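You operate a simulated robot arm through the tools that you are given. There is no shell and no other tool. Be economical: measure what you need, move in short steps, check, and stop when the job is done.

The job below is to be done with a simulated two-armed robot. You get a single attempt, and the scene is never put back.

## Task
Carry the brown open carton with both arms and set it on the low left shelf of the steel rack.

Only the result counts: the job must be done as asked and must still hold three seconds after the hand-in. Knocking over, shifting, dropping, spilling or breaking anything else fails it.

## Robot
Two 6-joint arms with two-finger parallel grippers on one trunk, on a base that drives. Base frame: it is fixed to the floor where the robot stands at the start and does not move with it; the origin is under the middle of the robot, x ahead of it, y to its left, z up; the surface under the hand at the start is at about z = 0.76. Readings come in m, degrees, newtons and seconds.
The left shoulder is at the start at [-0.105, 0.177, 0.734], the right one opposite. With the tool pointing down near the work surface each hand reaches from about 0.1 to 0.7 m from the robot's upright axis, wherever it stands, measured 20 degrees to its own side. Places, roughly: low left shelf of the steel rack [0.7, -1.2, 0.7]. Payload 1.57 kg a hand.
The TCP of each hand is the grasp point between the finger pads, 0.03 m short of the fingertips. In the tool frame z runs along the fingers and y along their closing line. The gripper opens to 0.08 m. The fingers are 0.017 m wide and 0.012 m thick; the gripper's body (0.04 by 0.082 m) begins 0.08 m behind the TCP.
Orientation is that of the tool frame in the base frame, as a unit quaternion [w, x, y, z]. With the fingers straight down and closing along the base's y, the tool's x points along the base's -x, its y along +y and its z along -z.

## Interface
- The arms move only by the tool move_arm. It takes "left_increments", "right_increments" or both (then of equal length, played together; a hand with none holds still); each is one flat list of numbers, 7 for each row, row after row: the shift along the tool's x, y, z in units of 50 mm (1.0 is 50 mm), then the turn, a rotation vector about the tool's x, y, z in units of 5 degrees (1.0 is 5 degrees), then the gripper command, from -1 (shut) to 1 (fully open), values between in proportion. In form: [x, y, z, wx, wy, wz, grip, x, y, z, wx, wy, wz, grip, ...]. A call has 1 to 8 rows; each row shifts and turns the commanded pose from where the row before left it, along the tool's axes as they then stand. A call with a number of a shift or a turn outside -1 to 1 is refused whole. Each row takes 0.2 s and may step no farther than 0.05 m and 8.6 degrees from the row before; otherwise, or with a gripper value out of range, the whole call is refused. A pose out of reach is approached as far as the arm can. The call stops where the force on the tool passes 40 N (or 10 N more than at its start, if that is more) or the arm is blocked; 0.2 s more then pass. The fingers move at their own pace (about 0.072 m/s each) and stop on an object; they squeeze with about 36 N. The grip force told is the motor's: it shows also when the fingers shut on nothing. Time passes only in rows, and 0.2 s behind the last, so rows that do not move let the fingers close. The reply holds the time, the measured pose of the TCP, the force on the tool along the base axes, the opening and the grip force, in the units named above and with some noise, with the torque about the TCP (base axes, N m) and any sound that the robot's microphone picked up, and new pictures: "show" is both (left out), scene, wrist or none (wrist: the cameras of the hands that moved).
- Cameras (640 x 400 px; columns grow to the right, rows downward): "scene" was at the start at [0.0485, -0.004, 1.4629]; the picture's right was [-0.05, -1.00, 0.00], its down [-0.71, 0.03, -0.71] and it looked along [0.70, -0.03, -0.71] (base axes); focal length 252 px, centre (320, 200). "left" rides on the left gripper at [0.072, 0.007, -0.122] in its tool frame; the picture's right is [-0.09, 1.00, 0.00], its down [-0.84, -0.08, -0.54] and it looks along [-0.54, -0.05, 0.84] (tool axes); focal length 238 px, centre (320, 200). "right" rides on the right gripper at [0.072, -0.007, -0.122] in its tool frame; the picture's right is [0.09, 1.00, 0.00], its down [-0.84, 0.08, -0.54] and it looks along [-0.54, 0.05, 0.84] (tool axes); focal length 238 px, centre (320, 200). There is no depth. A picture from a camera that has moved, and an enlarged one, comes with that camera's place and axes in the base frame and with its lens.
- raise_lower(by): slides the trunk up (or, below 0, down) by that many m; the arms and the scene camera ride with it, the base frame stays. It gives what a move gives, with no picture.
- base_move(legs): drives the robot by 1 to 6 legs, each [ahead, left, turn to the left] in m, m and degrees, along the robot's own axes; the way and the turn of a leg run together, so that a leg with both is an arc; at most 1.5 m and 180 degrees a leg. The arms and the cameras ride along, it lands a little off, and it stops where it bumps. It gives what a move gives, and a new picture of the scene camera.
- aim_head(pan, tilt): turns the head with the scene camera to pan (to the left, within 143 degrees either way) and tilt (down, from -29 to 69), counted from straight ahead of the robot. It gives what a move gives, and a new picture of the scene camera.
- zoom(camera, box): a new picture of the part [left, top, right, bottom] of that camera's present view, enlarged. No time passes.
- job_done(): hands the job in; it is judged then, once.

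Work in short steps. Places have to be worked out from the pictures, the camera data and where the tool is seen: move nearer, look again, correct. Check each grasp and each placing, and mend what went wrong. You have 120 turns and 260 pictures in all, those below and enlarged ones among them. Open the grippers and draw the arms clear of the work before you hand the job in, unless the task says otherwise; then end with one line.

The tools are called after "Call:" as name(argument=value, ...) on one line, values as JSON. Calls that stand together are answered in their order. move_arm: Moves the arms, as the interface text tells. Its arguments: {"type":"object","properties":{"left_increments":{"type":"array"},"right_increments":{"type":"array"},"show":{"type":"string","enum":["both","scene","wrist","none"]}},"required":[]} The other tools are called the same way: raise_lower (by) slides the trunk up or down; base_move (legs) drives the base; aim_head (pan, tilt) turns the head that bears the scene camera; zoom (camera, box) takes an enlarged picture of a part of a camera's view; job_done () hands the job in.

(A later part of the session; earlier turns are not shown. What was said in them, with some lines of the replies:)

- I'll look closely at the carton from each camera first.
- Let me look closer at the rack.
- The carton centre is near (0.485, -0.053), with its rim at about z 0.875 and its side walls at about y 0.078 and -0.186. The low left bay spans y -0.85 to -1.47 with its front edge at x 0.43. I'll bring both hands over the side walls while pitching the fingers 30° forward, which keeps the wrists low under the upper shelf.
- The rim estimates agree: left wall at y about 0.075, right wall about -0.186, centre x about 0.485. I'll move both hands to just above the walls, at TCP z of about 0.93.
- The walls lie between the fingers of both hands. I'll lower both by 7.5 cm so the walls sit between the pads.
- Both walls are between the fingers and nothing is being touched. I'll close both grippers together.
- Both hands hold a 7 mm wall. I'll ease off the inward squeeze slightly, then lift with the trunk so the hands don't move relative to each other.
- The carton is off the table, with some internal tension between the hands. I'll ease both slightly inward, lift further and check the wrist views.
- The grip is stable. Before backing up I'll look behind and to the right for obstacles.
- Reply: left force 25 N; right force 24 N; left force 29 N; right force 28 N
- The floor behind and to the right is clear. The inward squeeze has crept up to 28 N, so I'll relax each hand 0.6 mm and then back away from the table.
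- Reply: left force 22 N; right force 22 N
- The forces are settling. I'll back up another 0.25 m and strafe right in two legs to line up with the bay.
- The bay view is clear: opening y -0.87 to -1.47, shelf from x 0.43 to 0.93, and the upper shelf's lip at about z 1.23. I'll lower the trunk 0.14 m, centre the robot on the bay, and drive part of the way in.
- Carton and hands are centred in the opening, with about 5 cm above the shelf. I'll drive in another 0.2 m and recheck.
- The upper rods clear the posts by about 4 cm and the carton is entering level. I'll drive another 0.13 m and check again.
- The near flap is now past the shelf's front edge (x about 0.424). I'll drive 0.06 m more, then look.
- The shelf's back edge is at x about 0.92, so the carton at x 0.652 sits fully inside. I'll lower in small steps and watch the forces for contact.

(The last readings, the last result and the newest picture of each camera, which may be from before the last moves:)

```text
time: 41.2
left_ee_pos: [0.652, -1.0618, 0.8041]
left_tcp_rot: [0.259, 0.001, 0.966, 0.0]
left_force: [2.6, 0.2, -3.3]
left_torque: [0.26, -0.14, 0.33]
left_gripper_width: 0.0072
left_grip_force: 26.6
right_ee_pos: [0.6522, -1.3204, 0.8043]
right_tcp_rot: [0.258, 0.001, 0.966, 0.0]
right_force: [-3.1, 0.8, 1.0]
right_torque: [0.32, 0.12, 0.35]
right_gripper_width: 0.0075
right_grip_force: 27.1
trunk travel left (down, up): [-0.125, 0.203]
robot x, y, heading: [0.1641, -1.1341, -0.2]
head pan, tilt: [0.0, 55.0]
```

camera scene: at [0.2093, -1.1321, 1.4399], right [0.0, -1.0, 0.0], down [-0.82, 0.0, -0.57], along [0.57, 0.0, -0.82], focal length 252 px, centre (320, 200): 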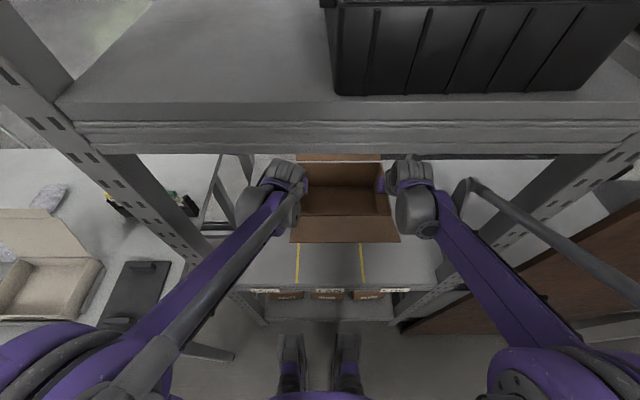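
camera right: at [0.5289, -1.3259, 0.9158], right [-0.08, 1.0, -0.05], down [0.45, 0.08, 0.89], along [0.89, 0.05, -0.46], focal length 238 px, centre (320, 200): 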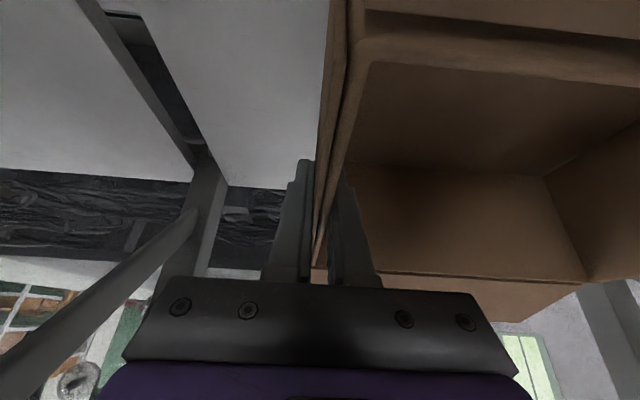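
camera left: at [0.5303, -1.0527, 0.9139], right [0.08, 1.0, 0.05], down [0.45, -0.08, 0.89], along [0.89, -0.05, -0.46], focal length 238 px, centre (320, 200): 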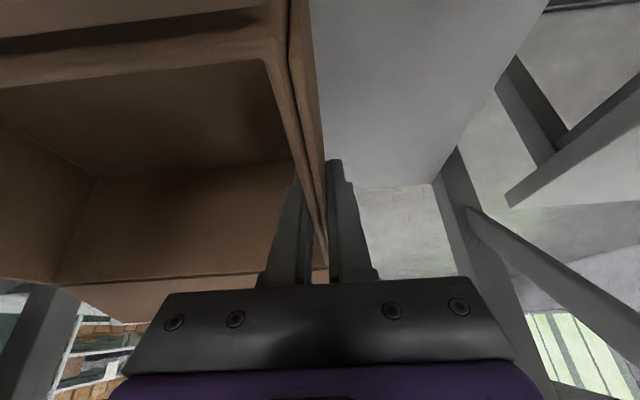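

No contact yet, so I'll lower in finer steps.

Call:
raise_lower(by=-0.006)

Call:
raise_lower(by=-0.004)

Call:
raise_lower(by=-0.004)

```text
time: 41.7
left_ee_pos: [0.6529, -1.0607, 0.7978]
left_tcp_rot: [0.259, 0.0, 0.966, 0.0]
left_force: [2.6, -0.6, -4.4]
left_torque: [0.28, 0.04, 0.38]
left_gripper_width: 0.0073
left_grip_force: 26.1
right_ee_pos: [0.6526, -1.3208, 0.7994]
right_tcp_rot: [0.258, 0.001, 0.966, -0.001]
right_force: [-2.7, 0.6, 0.9]
right_torque: [0.29, -0.09, 0.36]
right_gripper_width: 0.0073
right_grip_force: 26.2
trunk travel left (down, up): [-0.119, 0.209]
robot x, y, heading: [0.1688, -1.1299, -0.1]
head pan, tilt: [0.0, 55.0]
```

```text
time: 42.3
left_ee_pos: [0.6524, -1.0607, 0.7945]
left_tcp_rot: [0.259, 0.001, 0.966, 0.0]
left_force: [2.8, -0.2, -3.9]
left_torque: [0.28, 0.12, 0.36]
left_gripper_width: 0.0073
left_grip_force: 26.6
right_ee_pos: [0.652, -1.3204, 0.7961]
right_tcp_rot: [0.259, 0.001, 0.966, 0.0]
right_force: [-2.9, 0.9, 1.7]
right_torque: [0.33, -0.12, 0.37]
right_gripper_width: 0.0072
right_grip_force: 26.7
trunk travel left (down, up): [-0.115, 0.213]
robot x, y, heading: [0.1657, -1.1337, -0.4]
head pan, tilt: [0.0, 55.0]
```

```text
time: 42.8
left_ee_pos: [0.652, -1.0606, 0.7936]
left_tcp_rot: [0.262, 0.002, 0.965, -0.001]
left_force: [9.9, -0.3, 29.4]
left_torque: [0.35, -0.06, 0.37]
left_gripper_width: 0.0074
left_grip_force: 26.8
right_ee_pos: [0.6519, -1.3204, 0.7934]
right_tcp_rot: [0.261, 0.001, 0.965, 0.0]
right_force: [6.8, -2.0, 30.1]
right_torque: [0.4, -0.08, 0.39]
right_gripper_width: 0.0073
right_grip_force: 26.9
trunk travel left (down, up): [-0.111, 0.217]
robot x, y, heading: [0.1682, -1.1311, -0.1]
head pan, tilt: [0.0, 55.0]
```

Both hands now read 30 N upward, so the carton is on the shelf. I'll back off 2.5 mm to relieve the press, then open both grippers partway (total opening about 0.04 m).

Call:
raise_lower(by=0.0025)

Call:
move_arm(left_increments=[0, 0, 0, 0, 0, 0, -0.6, 0, 0, 0, 0, 0, 0, -0.2, 0, 0, 0, 0, 0, 0, 0, 0, 0, 0, 0, 0, 0, 0], right_increments=[0, 0, 0, 0, 0, 0, -0.6, 0, 0, 0, 0, 0, 0, -0.2, 0, 0, 0, 0, 0, 0, 0, 0, 0, 0, 0, 0, 0, 0])

```text
time: 43.3
left_ee_pos: [0.651, -1.062, 0.7931]
left_tcp_rot: [0.259, 0.0, 0.966, 0.0]
left_force: [8.2, -0.6, 10.8]
left_torque: [0.24, -0.33, 0.28]
left_gripper_width: 0.0072
left_grip_force: 27.0
right_ee_pos: [0.6512, -1.3195, 0.7932]
right_tcp_rot: [0.258, 0.001, 0.966, 0.0]
right_force: [3.5, -1.2, 12.8]
right_torque: [0.28, -0.51, 0.3]
right_gripper_width: 0.0072
right_grip_force: 26.3
trunk travel left (down, up): [-0.114, 0.214]
robot x, y, heading: [0.1662, -1.1327, -0.2]
head pan, tilt: [0.0, 55.0]
```

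```text
time: 44.3
left_ee_pos: [0.6523, -1.0605, 0.7921]
left_tcp_rot: [0.259, 0.001, 0.966, 0.0]
left_force: [-0.5, 0.9, -0.7]
left_torque: [-0.02, 0.0, 0.02]
left_gripper_width: 0.04
left_grip_force: 0.0
right_ee_pos: [0.6514, -1.3207, 0.7936]
right_tcp_rot: [0.259, 0.001, 0.966, 0.0]
right_force: [1.0, 0.4, -0.3]
right_torque: [0.0, -0.01, -0.01]
right_gripper_width: 0.0401
right_grip_force: 0.0
trunk travel left (down, up): [-0.114, 0.214]
robot x, y, heading: [0.1681, -1.1312, -0.1]
head pan, tilt: [0.0, 55.0]
camera scene: at [0.219, -1.1321, 1.3867], right [0.0, -1.0, 0.0], down [-0.82, 0.0, -0.57], along [0.57, 0.0, -0.82], focal length 252 px, centre (320, 200)
camera right: at [0.529, -1.326, 0.8642], right [-0.08, 1.0, -0.05], down [0.45, 0.08, 0.89], along [0.89, 0.05, -0.46], focal length 238 px, centre (320, 200)
camera left: at [0.5302, -1.0528, 0.8625], right [0.08, 1.0, 0.05], down [0.45, -0.08, 0.89], along [0.89, -0.05, -0.46], focal length 238 px, centre (320, 200)
```

scene: 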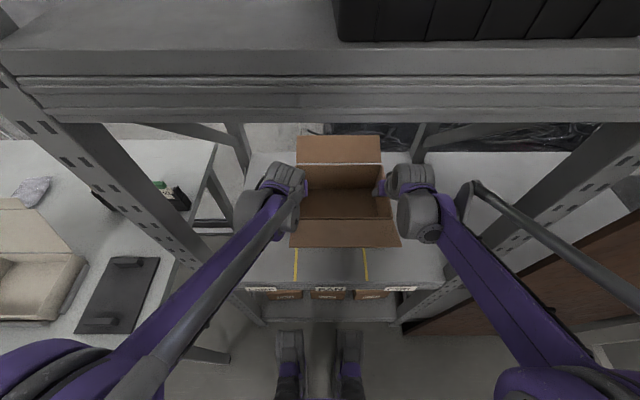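
right: 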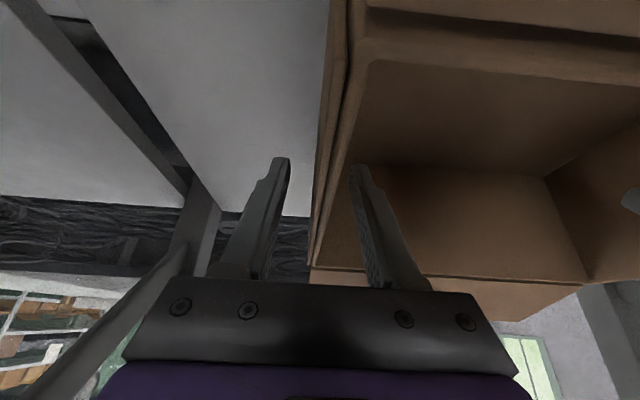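
left: 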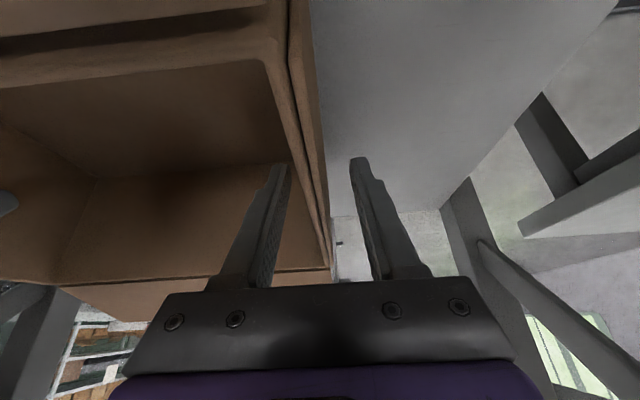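

Both hands are free and the carton sits flat. I'll raise the trunk straight up 9 cm so the fingertips clear the rim, which still stays under the upper shelf.

Call:
raise_lower(by=0.09)

Call:
aim_head(pan=0, tilt=58)

```text
time: 45.6
left_ee_pos: [0.6528, -1.0613, 0.8827]
left_tcp_rot: [0.259, 0.001, 0.966, -0.001]
left_force: [0.0, 1.3, -0.1]
left_torque: [0.01, 0.02, -0.01]
left_gripper_width: 0.0402
left_grip_force: 0.0
right_ee_pos: [0.651, -1.3206, 0.8843]
right_tcp_rot: [0.259, 0.001, 0.966, 0.0]
right_force: [0.2, -1.1, -0.6]
right_torque: [-0.02, -0.03, 0.01]
right_gripper_width: 0.0401
right_grip_force: 0.1
trunk travel left (down, up): [-0.204, 0.124]
robot x, y, heading: [0.1694, -1.1352, 0.0]
head pan, tilt: [0.0, 55.0]
```

```text
time: 46.2
left_ee_pos: [0.6521, -1.0612, 0.8835]
left_tcp_rot: [0.258, 0.001, 0.966, 0.0]
left_force: [-0.1, -0.4, 1.3]
left_torque: [-0.01, 0.02, 0.01]
left_gripper_width: 0.0401
left_grip_force: 0.2
right_ee_pos: [0.6516, -1.3211, 0.8838]
right_tcp_rot: [0.258, 0.0, 0.966, 0.001]
right_force: [0.7, 0.3, -0.2]
right_torque: [-0.03, -0.01, -0.03]
right_gripper_width: 0.0403
right_grip_force: 0.0
trunk travel left (down, up): [-0.204, 0.124]
robot x, y, heading: [0.1667, -1.1336, -0.2]
head pan, tilt: [0.0, 58.0]
camera scene: at [0.2009, -1.1321, 1.4733], right [0.0, -1.0, 0.0], down [-0.85, 0.0, -0.53], along [0.53, 0.0, -0.85], focal length 252 px, centre (320, 200)
```

scene: 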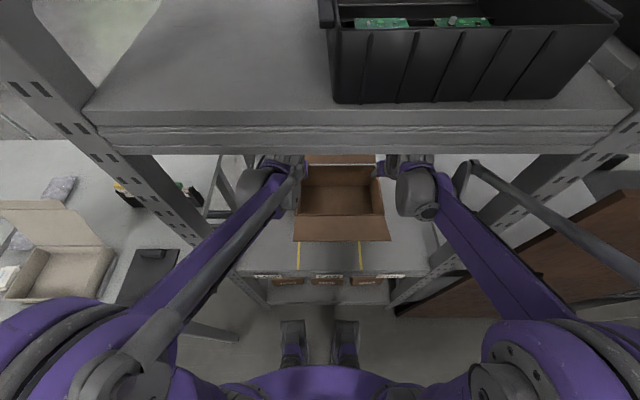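

The carton stayed on the shelf and the hands are above it. I'll drive straight back out of the rack.

Call:
base_move(legs=[[-0.15, 0, 0], [-0.4, 0, 0]])

Call:
aim_head(pan=0, tilt=35)

Call:
zoom(camera="scene", box=[200, 60, 480, 260])

```text
time: 49.7
left_ee_pos: [0.1032, -1.0586, 0.8836]
left_tcp_rot: [0.259, 0.001, 0.966, 0.0]
left_force: [-0.4, -0.1, -0.6]
left_torque: [0.01, 0.04, 0.03]
left_gripper_width: 0.04
left_grip_force: 0.0
right_ee_pos: [0.1036, -1.3196, 0.8832]
right_tcp_rot: [0.26, 0.001, 0.966, 0.001]
right_force: [0.4, -0.2, 0.3]
right_torque: [0.0, -0.01, -0.01]
right_gripper_width: 0.0398
right_grip_force: 0.1
trunk travel left (down, up): [-0.204, 0.124]
robot x, y, heading: [-0.3808, -1.1267, -0.2]
head pan, tilt: [0.0, 58.0]
camera scene: at [-0.3485, -1.1307, 1.4733], right [0.0, -1.0, 0.0], down [-0.85, 0.0, -0.53], along [0.53, 0.0, -0.85], focal length 252 px, centre (320, 200)
```

scene: 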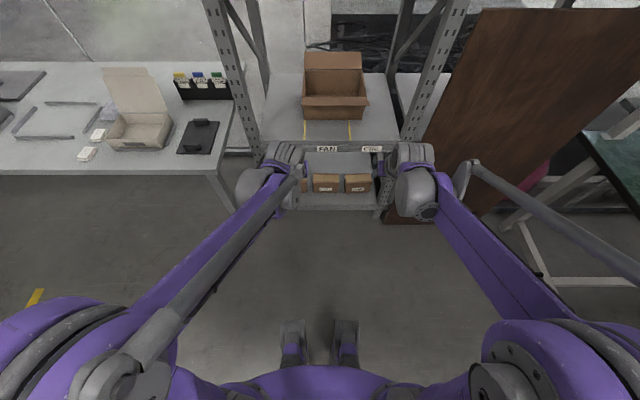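

```text
time: 50.5
left_ee_pos: [0.1022, -1.0599, 0.883]
left_tcp_rot: [0.258, 0.0, 0.966, 0.0]
left_force: [-0.2, 0.4, 0.2]
left_torque: [0.01, 0.01, -0.03]
left_gripper_width: 0.04
left_grip_force: 0.1
right_ee_pos: [0.1023, -1.3184, 0.8833]
right_tcp_rot: [0.259, 0.0, 0.966, 0.0]
right_force: [-0.4, 0.2, -0.2]
right_torque: [-0.02, 0.01, 0.04]
right_gripper_width: 0.0399
right_grip_force: 0.1
trunk travel left (down, up): [-0.204, 0.124]
robot x, y, heading: [-0.3805, -1.1332, -0.1]
head pan, tilt: [0.0, 35.0]
camera scene: at [-0.3288, -1.1307, 1.5052], right [0.0, -1.0, 0.0], down [-0.57, 0.0, -0.82], along [0.82, 0.0, -0.57], focal length 252 px, centre (320, 200)
```

scene: 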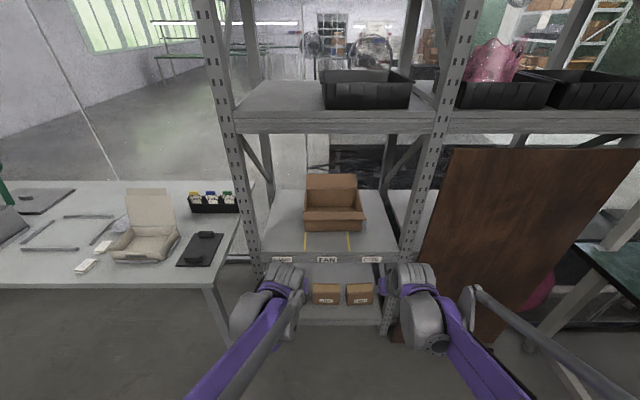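

```text
2.00 times, centred on (340, 160) of scene
camera zoom: at [-0.3288, -1.1307, 1.5052], right [0.0, -1.0, 0.0], down [-0.57, 0.0, -0.82], along [0.82, 0.0, -0.57], focal length 504 px, centre (280, 280)
```

zoom: 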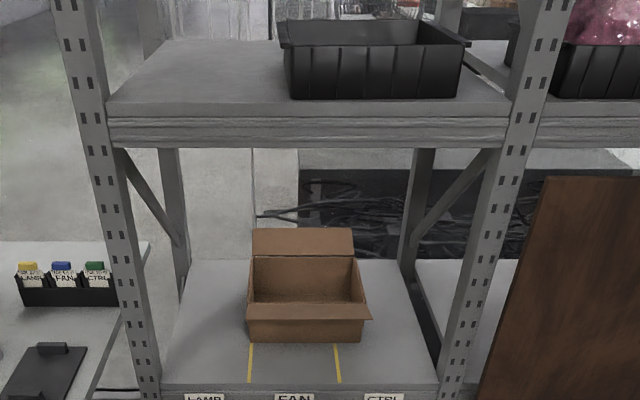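

The carton stands flat and fully on the low left shelf, and nothing else has moved. I'll open the grippers fully and hand in.

Call:
move_arm(left_increments=[0, 0, 0, 0, 0, 0, 1, 0, 0, 0, 0, 0, 0, 1, 0, 0, 0, 0, 0, 0, 1], right_increments=[0, 0, 0, 0, 0, 0, 1, 0, 0, 0, 0, 0, 0, 1, 0, 0, 0, 0, 0, 0, 1], show="none")

Call:
job_done()

```text
time: 51.3
left_ee_pos: [0.103, -1.0581, 0.8834]
left_tcp_rot: [0.259, 0.002, 0.966, 0.0]
left_force: [-0.6, 1.1, -0.8]
left_torque: [0.0, 0.06, 0.01]
left_gripper_width: 0.0801
left_grip_force: 0.0
right_ee_pos: [0.103, -1.3183, 0.8845]
right_tcp_rot: [0.259, 0.0, 0.966, 0.001]
right_force: [0.8, 0.2, -0.7]
right_torque: [0.0, 0.0, 0.01]
right_gripper_width: 0.0802
right_grip_force: 0.0
trunk travel left (down, up): [-0.204, 0.124]
robot x, y, heading: [-0.3822, -1.1296, -0.1]
head pan, tilt: [0.0, 35.0]
```

```text
The job is handed in.
```

The brown carton is sitting flat on the low left shelf of the steel rack, carried there with both arms; the grippers are open and clear, and nothing else was seen to move.
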